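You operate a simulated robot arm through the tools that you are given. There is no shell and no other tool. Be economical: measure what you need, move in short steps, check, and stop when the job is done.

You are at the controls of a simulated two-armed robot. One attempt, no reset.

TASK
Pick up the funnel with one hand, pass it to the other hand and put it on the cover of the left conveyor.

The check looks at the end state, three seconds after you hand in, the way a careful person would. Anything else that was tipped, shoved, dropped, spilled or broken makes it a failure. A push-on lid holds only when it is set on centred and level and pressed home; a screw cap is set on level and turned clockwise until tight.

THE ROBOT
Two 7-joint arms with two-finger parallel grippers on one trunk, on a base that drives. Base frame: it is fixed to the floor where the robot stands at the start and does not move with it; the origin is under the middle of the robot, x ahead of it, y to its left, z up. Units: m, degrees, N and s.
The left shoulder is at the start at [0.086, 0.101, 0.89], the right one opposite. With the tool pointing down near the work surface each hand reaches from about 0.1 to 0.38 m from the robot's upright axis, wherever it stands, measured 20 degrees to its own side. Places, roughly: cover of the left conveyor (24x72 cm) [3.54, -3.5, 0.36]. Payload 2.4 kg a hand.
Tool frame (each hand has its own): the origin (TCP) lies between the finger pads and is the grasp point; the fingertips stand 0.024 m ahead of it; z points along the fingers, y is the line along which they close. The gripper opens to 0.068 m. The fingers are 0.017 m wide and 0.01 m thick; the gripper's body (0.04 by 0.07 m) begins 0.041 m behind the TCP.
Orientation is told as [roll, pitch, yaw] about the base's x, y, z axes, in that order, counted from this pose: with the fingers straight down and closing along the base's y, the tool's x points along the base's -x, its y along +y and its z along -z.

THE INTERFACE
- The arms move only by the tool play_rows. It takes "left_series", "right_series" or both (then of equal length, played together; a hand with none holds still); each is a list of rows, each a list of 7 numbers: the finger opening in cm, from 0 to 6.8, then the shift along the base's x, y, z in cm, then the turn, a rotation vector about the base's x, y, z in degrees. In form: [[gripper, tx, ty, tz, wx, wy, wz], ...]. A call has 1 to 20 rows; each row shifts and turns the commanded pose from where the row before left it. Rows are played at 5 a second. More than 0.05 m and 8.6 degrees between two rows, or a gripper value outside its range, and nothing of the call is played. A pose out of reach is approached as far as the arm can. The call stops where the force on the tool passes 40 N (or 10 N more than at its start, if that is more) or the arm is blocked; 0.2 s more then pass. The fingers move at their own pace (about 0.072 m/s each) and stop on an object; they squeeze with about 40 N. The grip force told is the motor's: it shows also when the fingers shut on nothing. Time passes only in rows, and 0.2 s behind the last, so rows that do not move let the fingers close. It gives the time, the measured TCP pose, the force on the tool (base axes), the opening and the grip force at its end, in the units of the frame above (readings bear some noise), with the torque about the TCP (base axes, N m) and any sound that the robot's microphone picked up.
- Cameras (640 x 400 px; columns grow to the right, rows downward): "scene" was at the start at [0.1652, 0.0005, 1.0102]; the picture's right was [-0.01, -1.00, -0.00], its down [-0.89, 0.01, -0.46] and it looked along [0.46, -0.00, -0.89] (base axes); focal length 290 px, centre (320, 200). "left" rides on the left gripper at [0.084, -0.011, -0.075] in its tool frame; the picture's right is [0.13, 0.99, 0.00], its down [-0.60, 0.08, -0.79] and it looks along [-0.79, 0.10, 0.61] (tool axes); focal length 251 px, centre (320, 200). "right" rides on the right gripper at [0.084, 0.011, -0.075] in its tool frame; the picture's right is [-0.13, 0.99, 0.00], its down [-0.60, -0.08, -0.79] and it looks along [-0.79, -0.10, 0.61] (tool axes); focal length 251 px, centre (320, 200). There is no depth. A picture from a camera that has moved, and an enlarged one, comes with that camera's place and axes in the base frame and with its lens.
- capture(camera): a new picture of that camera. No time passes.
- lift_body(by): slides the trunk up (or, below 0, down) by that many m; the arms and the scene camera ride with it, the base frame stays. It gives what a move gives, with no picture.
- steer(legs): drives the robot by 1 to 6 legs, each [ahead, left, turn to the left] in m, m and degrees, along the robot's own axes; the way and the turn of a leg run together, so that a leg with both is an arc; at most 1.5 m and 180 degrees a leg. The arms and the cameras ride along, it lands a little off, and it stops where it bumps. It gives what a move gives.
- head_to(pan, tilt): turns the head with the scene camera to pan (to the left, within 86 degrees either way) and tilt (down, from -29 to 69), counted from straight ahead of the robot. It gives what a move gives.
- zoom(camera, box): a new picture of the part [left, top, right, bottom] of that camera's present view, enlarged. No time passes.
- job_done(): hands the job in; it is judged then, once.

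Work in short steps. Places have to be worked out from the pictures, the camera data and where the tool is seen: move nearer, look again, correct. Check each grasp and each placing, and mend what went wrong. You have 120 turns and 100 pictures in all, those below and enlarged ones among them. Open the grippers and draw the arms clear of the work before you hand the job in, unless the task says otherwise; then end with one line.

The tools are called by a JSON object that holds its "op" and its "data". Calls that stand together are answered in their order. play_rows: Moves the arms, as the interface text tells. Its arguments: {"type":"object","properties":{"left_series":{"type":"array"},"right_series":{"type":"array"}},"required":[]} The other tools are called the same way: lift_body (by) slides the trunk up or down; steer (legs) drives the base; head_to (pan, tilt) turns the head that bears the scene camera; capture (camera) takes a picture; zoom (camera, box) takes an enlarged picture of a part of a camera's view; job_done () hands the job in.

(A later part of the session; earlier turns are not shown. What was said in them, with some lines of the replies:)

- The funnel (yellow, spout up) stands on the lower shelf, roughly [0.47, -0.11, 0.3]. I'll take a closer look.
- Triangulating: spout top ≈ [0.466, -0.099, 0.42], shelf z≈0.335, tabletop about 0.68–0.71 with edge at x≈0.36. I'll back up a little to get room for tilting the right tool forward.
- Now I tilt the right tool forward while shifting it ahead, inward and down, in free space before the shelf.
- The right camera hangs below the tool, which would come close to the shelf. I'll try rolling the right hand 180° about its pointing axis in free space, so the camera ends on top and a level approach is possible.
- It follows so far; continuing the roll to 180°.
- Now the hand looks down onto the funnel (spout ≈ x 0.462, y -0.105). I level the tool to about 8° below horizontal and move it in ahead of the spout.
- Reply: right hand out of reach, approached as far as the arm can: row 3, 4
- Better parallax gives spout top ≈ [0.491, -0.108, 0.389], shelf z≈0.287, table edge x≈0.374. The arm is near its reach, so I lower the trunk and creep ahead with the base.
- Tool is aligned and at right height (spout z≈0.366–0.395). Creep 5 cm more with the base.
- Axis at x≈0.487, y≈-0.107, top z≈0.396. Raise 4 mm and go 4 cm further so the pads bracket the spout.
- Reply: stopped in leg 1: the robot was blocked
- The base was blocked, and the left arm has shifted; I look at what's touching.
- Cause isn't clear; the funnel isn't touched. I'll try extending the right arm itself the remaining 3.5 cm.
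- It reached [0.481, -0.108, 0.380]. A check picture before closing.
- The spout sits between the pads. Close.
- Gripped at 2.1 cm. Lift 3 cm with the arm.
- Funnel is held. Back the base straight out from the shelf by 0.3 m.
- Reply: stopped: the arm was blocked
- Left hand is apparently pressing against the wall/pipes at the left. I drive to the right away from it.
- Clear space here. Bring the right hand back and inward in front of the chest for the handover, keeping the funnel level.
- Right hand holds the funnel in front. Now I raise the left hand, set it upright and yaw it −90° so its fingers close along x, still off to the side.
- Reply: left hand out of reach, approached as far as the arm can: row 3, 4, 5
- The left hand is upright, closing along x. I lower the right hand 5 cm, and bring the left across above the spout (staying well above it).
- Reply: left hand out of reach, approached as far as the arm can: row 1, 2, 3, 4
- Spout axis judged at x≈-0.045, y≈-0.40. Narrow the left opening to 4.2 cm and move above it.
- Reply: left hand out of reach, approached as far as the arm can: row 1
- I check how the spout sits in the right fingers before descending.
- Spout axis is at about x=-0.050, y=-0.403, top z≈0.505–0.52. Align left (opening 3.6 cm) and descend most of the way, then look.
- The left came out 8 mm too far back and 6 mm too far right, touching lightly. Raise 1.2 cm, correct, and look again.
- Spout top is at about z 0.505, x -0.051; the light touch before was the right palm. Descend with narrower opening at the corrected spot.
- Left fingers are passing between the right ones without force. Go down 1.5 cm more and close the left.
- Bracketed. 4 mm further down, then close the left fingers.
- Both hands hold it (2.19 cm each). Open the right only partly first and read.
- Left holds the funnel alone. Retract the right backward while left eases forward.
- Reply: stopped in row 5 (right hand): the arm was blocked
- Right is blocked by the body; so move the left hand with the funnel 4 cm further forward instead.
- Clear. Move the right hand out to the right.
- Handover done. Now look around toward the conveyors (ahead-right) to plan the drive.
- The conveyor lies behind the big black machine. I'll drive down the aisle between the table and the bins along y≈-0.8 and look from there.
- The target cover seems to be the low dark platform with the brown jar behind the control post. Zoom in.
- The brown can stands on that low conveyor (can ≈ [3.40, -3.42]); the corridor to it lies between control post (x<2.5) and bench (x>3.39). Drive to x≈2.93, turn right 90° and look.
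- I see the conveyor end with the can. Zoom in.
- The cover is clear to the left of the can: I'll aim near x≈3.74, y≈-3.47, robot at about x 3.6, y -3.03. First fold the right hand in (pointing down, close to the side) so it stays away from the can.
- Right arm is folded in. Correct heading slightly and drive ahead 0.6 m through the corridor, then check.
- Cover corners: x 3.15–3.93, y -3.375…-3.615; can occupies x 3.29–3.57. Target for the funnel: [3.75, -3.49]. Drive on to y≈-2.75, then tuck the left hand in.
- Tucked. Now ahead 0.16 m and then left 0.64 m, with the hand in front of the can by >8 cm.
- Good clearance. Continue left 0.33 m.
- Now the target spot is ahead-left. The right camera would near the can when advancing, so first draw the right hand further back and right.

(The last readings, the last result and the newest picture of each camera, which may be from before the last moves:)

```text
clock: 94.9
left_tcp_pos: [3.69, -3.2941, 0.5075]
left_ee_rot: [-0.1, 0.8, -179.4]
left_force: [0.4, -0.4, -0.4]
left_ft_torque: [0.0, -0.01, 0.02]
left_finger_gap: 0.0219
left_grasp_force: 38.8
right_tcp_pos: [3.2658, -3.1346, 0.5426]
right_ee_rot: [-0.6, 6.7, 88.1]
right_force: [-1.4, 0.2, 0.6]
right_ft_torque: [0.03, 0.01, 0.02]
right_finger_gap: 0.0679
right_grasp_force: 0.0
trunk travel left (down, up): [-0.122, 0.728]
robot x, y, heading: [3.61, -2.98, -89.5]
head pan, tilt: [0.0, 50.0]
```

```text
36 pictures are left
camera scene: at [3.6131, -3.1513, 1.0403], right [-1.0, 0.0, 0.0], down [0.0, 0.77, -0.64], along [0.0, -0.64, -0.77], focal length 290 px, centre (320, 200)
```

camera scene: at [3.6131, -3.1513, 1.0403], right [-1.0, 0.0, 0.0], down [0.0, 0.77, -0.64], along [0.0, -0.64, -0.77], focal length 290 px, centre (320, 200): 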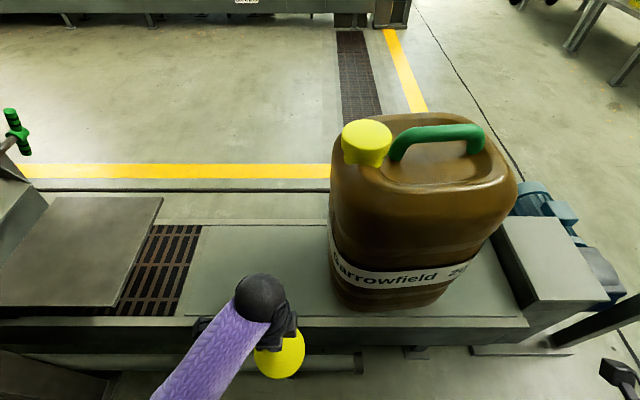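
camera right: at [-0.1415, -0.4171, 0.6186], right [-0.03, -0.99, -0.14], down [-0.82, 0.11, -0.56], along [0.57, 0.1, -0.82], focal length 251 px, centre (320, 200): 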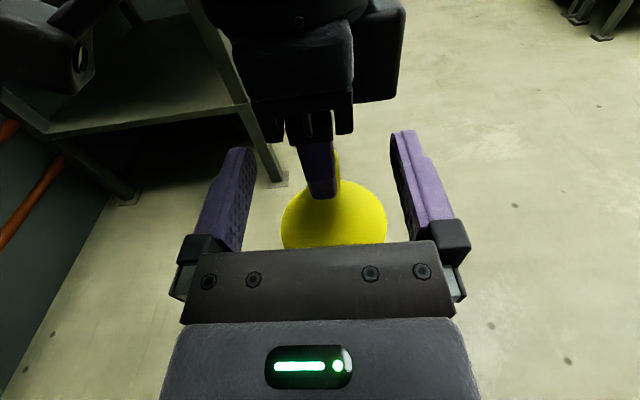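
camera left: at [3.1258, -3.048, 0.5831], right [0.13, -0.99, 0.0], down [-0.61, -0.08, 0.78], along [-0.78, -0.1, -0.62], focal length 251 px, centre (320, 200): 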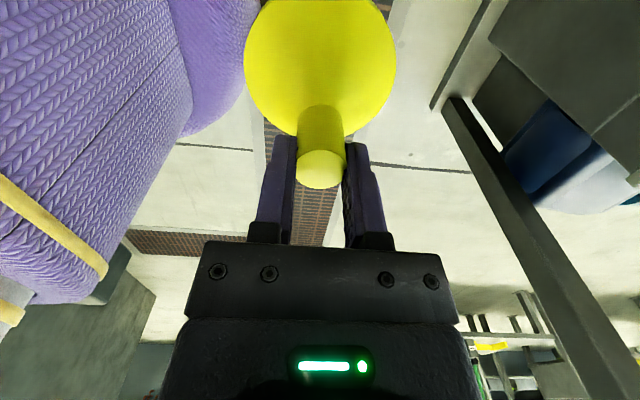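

Shift the left hand 6.5 cm to the left, then drive 6 cm ahead.

{"op": "play_rows", "data": {"left_series": [[0, 1.3, 0, 0, 0, 0, 0], [0, 1.3, 0, 0, 0, 0, 0], [0, 1.3, 0, 0, 0, 0, 0], [0, 1.3, 0, 0, 0, 0, 0], [0, 1.3, 0, 0, 0, 0, 0]]}}

{"op": "steer", "data": {"legs": [[0.06, 0, -0.3]]}}

{"op": "play_rows", "data": {"left_series": [[0, 0, -1.5, 0, 0, 0, 0], [0, 0, -1.5, 0, 0, 0, 0], [0, 0, -1.5, 0, 0, 0, 0], [0, 0, -1.5, 0, 0, 0, 0], [0, 0, -1.5, 0, 0, 0, 0], [0, 0, -1.5, 0, 0, 0, 0]]}}

{"op": "capture", "data": {"camera": "scene"}}

{"op": "capture", "data": {"camera": "left"}}

```text
clock: 96.1
left_tcp_pos: [3.7565, -3.2934, 0.5063]
left_ee_rot: [0.0, 0.8, -179.4]
left_force: [0.3, -0.7, -0.4]
left_ft_torque: [0.04, -0.03, -0.02]
left_finger_gap: 0.022
left_grasp_force: 38.8
right_tcp_pos: [3.2663, -3.1353, 0.5411]
right_ee_rot: [-0.5, 6.7, 88.1]
right_force: [0.2, -0.1, 0.1]
right_ft_torque: [-0.04, 0.0, -0.01]
right_finger_gap: 0.068
right_grasp_force: 0.1
trunk travel left (down, up): [-0.122, 0.728]
robot x, y, heading: [3.6113, -2.9802, -89.8]
head pan, tilt: [0.0, 50.0]
```

```text
clock: 97.0
left_tcp_pos: [3.7556, -3.3544, 0.5074]
left_ee_rot: [-0.1, 0.8, -179.6]
left_force: [-0.3, 0.3, -0.5]
left_ft_torque: [-0.01, -0.01, 0.0]
left_finger_gap: 0.0221
left_grasp_force: 38.9
right_tcp_pos: [3.2649, -3.1921, 0.5414]
right_ee_rot: [-0.6, 6.7, 87.8]
right_force: [-0.8, 0.6, 0.1]
right_ft_torque: [0.02, 0.02, 0.03]
right_finger_gap: 0.0678
right_grasp_force: 0.0
trunk travel left (down, up): [-0.122, 0.728]
robot x, y, heading: [3.6079, -3.0383, -89.8]
head pan, tilt: [0.0, 50.0]
```

```text
clock: 98.4
left_tcp_pos: [3.7557, -3.4453, 0.5061]
left_ee_rot: [-0.1, 0.8, -179.6]
left_force: [0.0, -0.5, -0.1]
left_ft_torque: [-0.01, 0.0, 0.02]
left_finger_gap: 0.0219
left_grasp_force: 38.9
right_tcp_pos: [3.2653, -3.1927, 0.542]
right_ee_rot: [-0.6, 6.7, 87.8]
right_force: [-0.5, 0.5, -0.5]
right_ft_torque: [0.02, 0.0, 0.01]
right_finger_gap: 0.0679
right_grasp_force: 0.1
trunk travel left (down, up): [-0.122, 0.728]
robot x, y, heading: [3.6131, -3.0406, -90.2]
head pan, tilt: [0.0, 50.0]
```

```text
35 pictures are left
camera scene: at [3.6124, -3.2111, 1.0403], right [-1.0, 0.0, 0.0], down [0.0, 0.77, -0.64], along [0.0, -0.64, -0.77], focal length 290 px, centre (320, 200)
```

scene: 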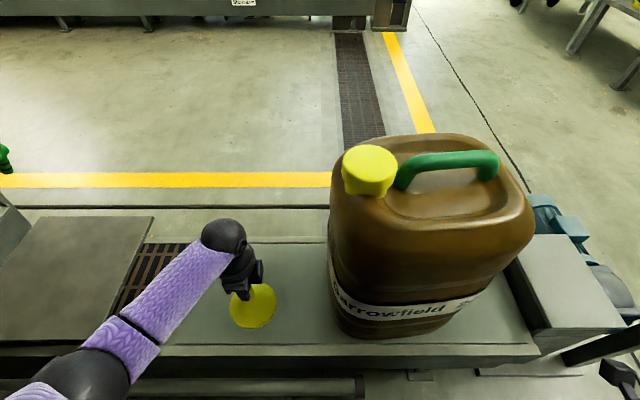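

```text
34 pictures are left
camera left: at [3.8385, -3.4332, 0.5821], right [0.14, -0.99, 0.0], down [-0.61, -0.08, 0.79], along [-0.78, -0.11, -0.62], focal length 251 px, centre (320, 200)
```

left: 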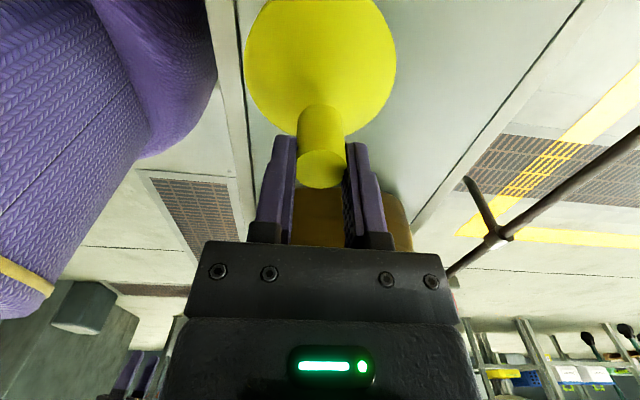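

The funnel is over the cover. Move 4 cm further inward, then begin lowering.

{"op": "play_rows", "data": {"left_series": [[0, 0, -1.4, 0, 0, 0, 0], [0, 0, -1.4, 0, 0, 0, 0], [0, 0, -1.2, 0, 0, 0, 0], [0, 0, 0, -0.6, 0, 0, 0], [0, 0, 0, -0.6, 0, 0, 0], [0, 0, 0, -0.6, 0, 0, 0], [0, 0, 0, -0.6, 0, 0, 0], [0, 0, 0, -0.6, 0, 0, 0]]}}

{"op": "capture", "data": {"camera": "left"}}

{"op": "zoom", "data": {"camera": "scene", "box": [170, 200, 346, 310]}}

```text
clock: 100.2
left_tcp_pos: [3.754, -3.4858, 0.4781]
left_ee_rot: [0.1, 0.7, -179.6]
left_force: [-0.2, 1.1, -0.3]
left_ft_torque: [-0.01, 0.0, 0.0]
left_finger_gap: 0.0219
left_grasp_force: 38.9
right_tcp_pos: [3.2641, -3.1931, 0.5428]
right_ee_rot: [-0.5, 6.7, 87.9]
right_force: [-0.6, 0.8, -0.4]
right_ft_torque: [-0.03, 0.0, 0.04]
right_finger_gap: 0.068
right_grasp_force: 0.1
trunk travel left (down, up): [-0.122, 0.728]
robot x, y, heading: [3.6114, -3.0369, -90.5]
head pan, tilt: [0.0, 50.0]
```

```text
33 pictures are left
camera left: at [3.8386, -3.474, 0.5528], right [0.14, -0.99, 0.0], down [-0.61, -0.08, 0.79], along [-0.78, -0.11, -0.62], focal length 251 px, centre (320, 200)
```

left: 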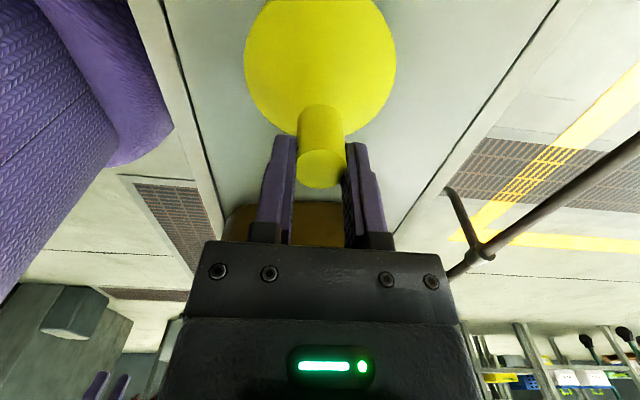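

```text
3.64 times, centred on (258, 255) of scene
camera zoom: at [3.6124, -3.2112, 1.0403], right [-1.0, 0.0, 0.0], down [0.0, 0.77, -0.64], along [0.0, -0.64, -0.77], focal length 1053 px, centre (546, 0)
```

zoom: 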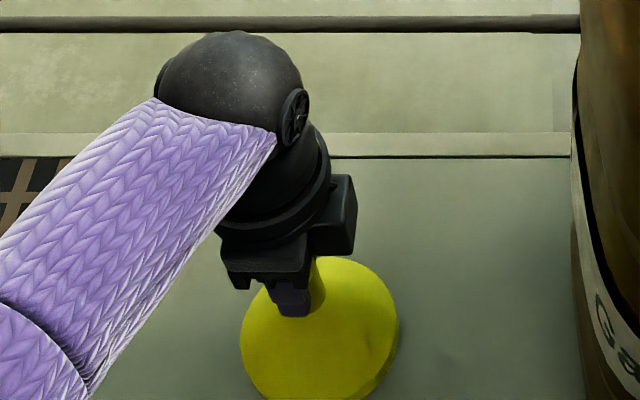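

Centred on the cover. Lower gently and watch the force.

{"op": "play_rows", "data": {"left_series": [[0, 0, 0, -0.3, 0, 0, 0], [0, 0, 0, -0.3, 0, 0, 0], [0, 0, 0, -0.3, 0, 0, 0]]}}

```text
clock: 101.0
left_tcp_pos: [3.7559, -3.4856, 0.4679]
left_ee_rot: [-0.1, 0.7, -179.7]
left_force: [1.0, 0.7, 0.5]
left_ft_torque: [0.02, 0.0, -0.02]
left_finger_gap: 0.022
left_grasp_force: 39.0
right_tcp_pos: [3.2654, -3.193, 0.5433]
right_ee_rot: [-0.5, 6.7, 87.8]
right_force: [-1.2, -1.0, 0.3]
right_ft_torque: [0.01, 0.01, 0.01]
right_finger_gap: 0.0681
right_grasp_force: 0.1
trunk travel left (down, up): [-0.122, 0.728]
robot x, y, heading: [3.6108, -3.0408, -90.2]
head pan, tilt: [0.0, 50.0]
```

No contact yet; continue.

{"op": "play_rows", "data": {"left_series": [[0, 0, 0, -0.25, 0, 0, 0], [0, 0, 0, -0.25, 0, 0, 0]]}}

```text
clock: 101.6
left_tcp_pos: [3.7564, -3.4853, 0.463]
left_ee_rot: [0.0, 0.9, -179.5]
left_force: [0.5, -1.2, -0.4]
left_ft_torque: [0.01, 0.03, -0.03]
left_finger_gap: 0.0219
left_grasp_force: 38.6
right_tcp_pos: [3.2659, -3.1927, 0.5414]
right_ee_rot: [-0.6, 6.7, 87.9]
right_force: [-0.8, -0.2, 0.3]
right_ft_torque: [0.0, 0.0, -0.03]
right_finger_gap: 0.068
right_grasp_force: 0.0
trunk travel left (down, up): [-0.122, 0.728]
robot x, y, heading: [3.611, -3.0411, -90.3]
head pan, tilt: [0.0, 50.0]
```

Still free.

{"op": "play_rows", "data": {"left_series": [[0, 0, 0, -0.25, 0, 0, 0], [0, 0, 0, -0.25, 0, 0, 0]]}}

{"op": "capture", "data": {"camera": "left"}}

```text
clock: 102.2
left_tcp_pos: [3.7566, -3.4853, 0.4578]
left_ee_rot: [0.0, 0.9, -179.6]
left_force: [1.6, 2.8, 6.0]
left_ft_torque: [0.02, -0.26, 0.05]
left_finger_gap: 0.0218
left_grasp_force: 38.6
right_tcp_pos: [3.2661, -3.1927, 0.5434]
right_ee_rot: [-0.5, 6.7, 87.8]
right_force: [0.8, -0.6, 0.4]
right_ft_torque: [0.0, 0.03, -0.02]
right_finger_gap: 0.068
right_grasp_force: 0.0
trunk travel left (down, up): [-0.122, 0.728]
robot x, y, heading: [3.6129, -3.0399, -90.2]
head pan, tilt: [0.0, 50.0]
```

```text
31 pictures are left
camera left: at [3.8392, -3.4738, 0.5335], right [0.14, -0.99, 0.0], down [-0.61, -0.08, 0.78], along [-0.78, -0.11, -0.62], focal length 251 px, centre (320, 200)
```

left: 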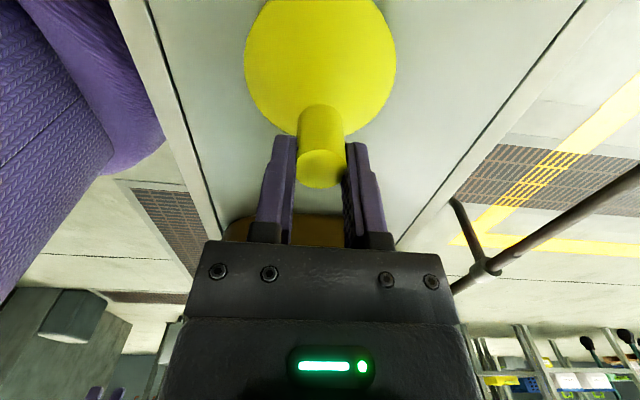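

Contact (6 N). Release: lower 1 mm more and open.

{"op": "play_rows", "data": {"left_series": [[0, 0, 0, -0.1, 0, 0, 0], [2.6, 0, 0, 0, 0, 0, 0], [3.4, 0, 0, 0, 0, 0, 0], [4.2, 0, 0, 0, 0, 0, 0], [4.2, 0, 0, 0, 0, 0, 0]]}}

{"op": "capture", "data": {"camera": "left"}}

```text
clock: 103.4
left_tcp_pos: [3.7557, -3.4852, 0.4577]
left_ee_rot: [0.0, 0.8, -179.5]
left_force: [1.5, 0.3, 0.0]
left_ft_torque: [-0.01, -0.01, -0.01]
left_finger_gap: 0.0419
left_grasp_force: 0.0
right_tcp_pos: [3.2648, -3.1929, 0.5417]
right_ee_rot: [-0.5, 6.8, 87.8]
right_force: [-0.4, 0.5, -0.6]
right_ft_torque: [0.01, -0.01, -0.01]
right_finger_gap: 0.0679
right_grasp_force: 0.0
trunk travel left (down, up): [-0.122, 0.728]
robot x, y, heading: [3.6098, -3.0387, -90.1]
head pan, tilt: [0.0, 50.0]
```

```text
30 pictures are left
camera left: at [3.8388, -3.4739, 0.5328], right [0.14, -0.99, 0.0], down [-0.61, -0.08, 0.78], along [-0.78, -0.11, -0.62], focal length 251 px, centre (320, 200)
```

left: 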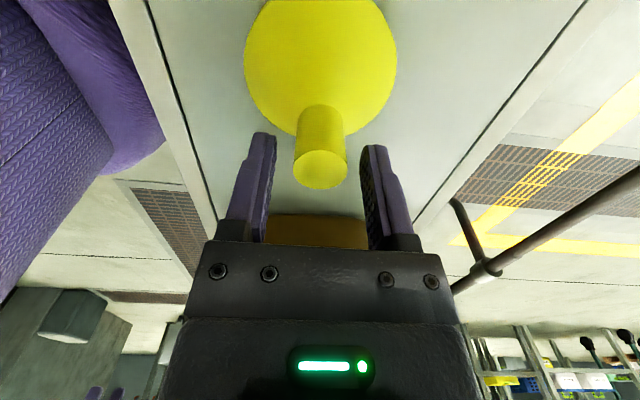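

Released and standing. Raise the left hand straight up 6 cm, then draw back.

{"op": "play_rows", "data": {"left_series": [[5, 0, 0, 1, 0, 0, 0], [5, 0, 0, 1, 0, 0, 0], [5, 0, 0, 1, 0, 0, 0], [5, 0, 0, 1, 0, 0, 0], [5, 0, 0, 1, 0, 0, 0], [5, 0, 0, 1, 0, 0, 0]]}}

{"op": "capture", "data": {"camera": "left"}}

```text
clock: 104.8
left_tcp_pos: [3.7551, -3.4851, 0.5172]
left_ee_rot: [-0.1, 0.8, -179.6]
left_force: [0.1, 0.5, -0.3]
left_ft_torque: [0.0, -0.02, -0.06]
left_finger_gap: 0.0499
left_grasp_force: 0.0
right_tcp_pos: [3.2645, -3.1916, 0.5413]
right_ee_rot: [-0.6, 6.6, 87.8]
right_force: [0.7, 0.0, -0.6]
right_ft_torque: [0.02, -0.02, -0.02]
right_finger_gap: 0.0682
right_grasp_force: 0.1
trunk travel left (down, up): [-0.122, 0.728]
robot x, y, heading: [3.6089, -3.0401, -90.3]
head pan, tilt: [0.0, 50.0]
```

```text
29 pictures are left
camera left: at [3.8387, -3.473, 0.5927], right [0.14, -0.99, 0.0], down [-0.61, -0.08, 0.79], along [-0.78, -0.11, -0.62], focal length 251 px, centre (320, 200)
```

left: 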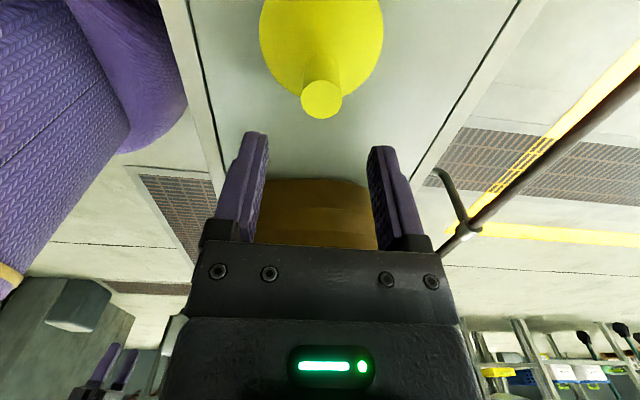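

The funnel stands; fingers are above it. Raise 2 cm more and draw back 14 cm.

{"op": "play_rows", "data": {"left_series": [[5, 0, 0, 1, 0, 0, 0], [5, 0, 0, 1, 0, 0, 0], [5, 0, 1.5, 0, 0, 0, 0], [5, 0, 1.5, 0, 0, 0, 0], [5, 0, 1.5, 0, 0, 0, 0], [5, 0, 1.5, 0, 0, 0, 0], [5, 0, 2, 0, 0, 0, 0], [5, 0, 2, 0, 0, 0, 0], [5, 0, 2, 0, 0, 0, 0], [5, 0, 2, 0, 0, 0, 0]]}}

{"op": "capture", "data": {"camera": "scene"}}

```text
clock: 107.0
left_tcp_pos: [3.7552, -3.3456, 0.5379]
left_ee_rot: [-0.1, 0.7, -179.6]
left_force: [0.3, -0.7, -0.6]
left_ft_torque: [0.02, 0.0, -0.05]
left_finger_gap: 0.0499
left_grasp_force: 0.0
right_tcp_pos: [3.2647, -3.1925, 0.5421]
right_ee_rot: [-0.5, 6.7, 87.8]
right_force: [0.0, 0.3, 1.0]
right_ft_torque: [0.02, -0.01, -0.01]
right_finger_gap: 0.0679
right_grasp_force: 0.0
trunk travel left (down, up): [-0.122, 0.728]
robot x, y, heading: [3.6132, -3.0398, -90.1]
head pan, tilt: [0.0, 50.0]
```

```text
28 pictures are left
camera scene: at [3.6123, -3.2112, 1.0403], right [-1.0, 0.0, 0.0], down [0.0, 0.77, -0.64], along [0.0, -0.64, -0.77], focal length 290 px, centre (320, 200)
```

scene: 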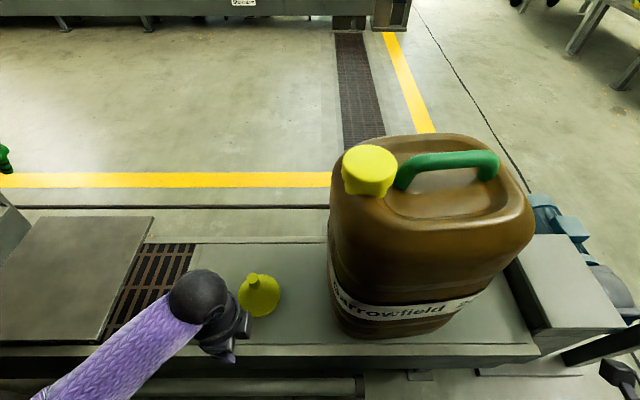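

The funnel stands upright on the cover next to the undisturbed can, and both grippers are open and clear. I'm handing in now.

{"op": "job_done", "data": {}}

```text
The job is handed in.
```

The right hand picked up the funnel, passed it to the left, and the left set it upright on the cover of the left conveyor. It stands to the left of the brown can, which was not touched. Both grippers are open and the arms are clear of the work.
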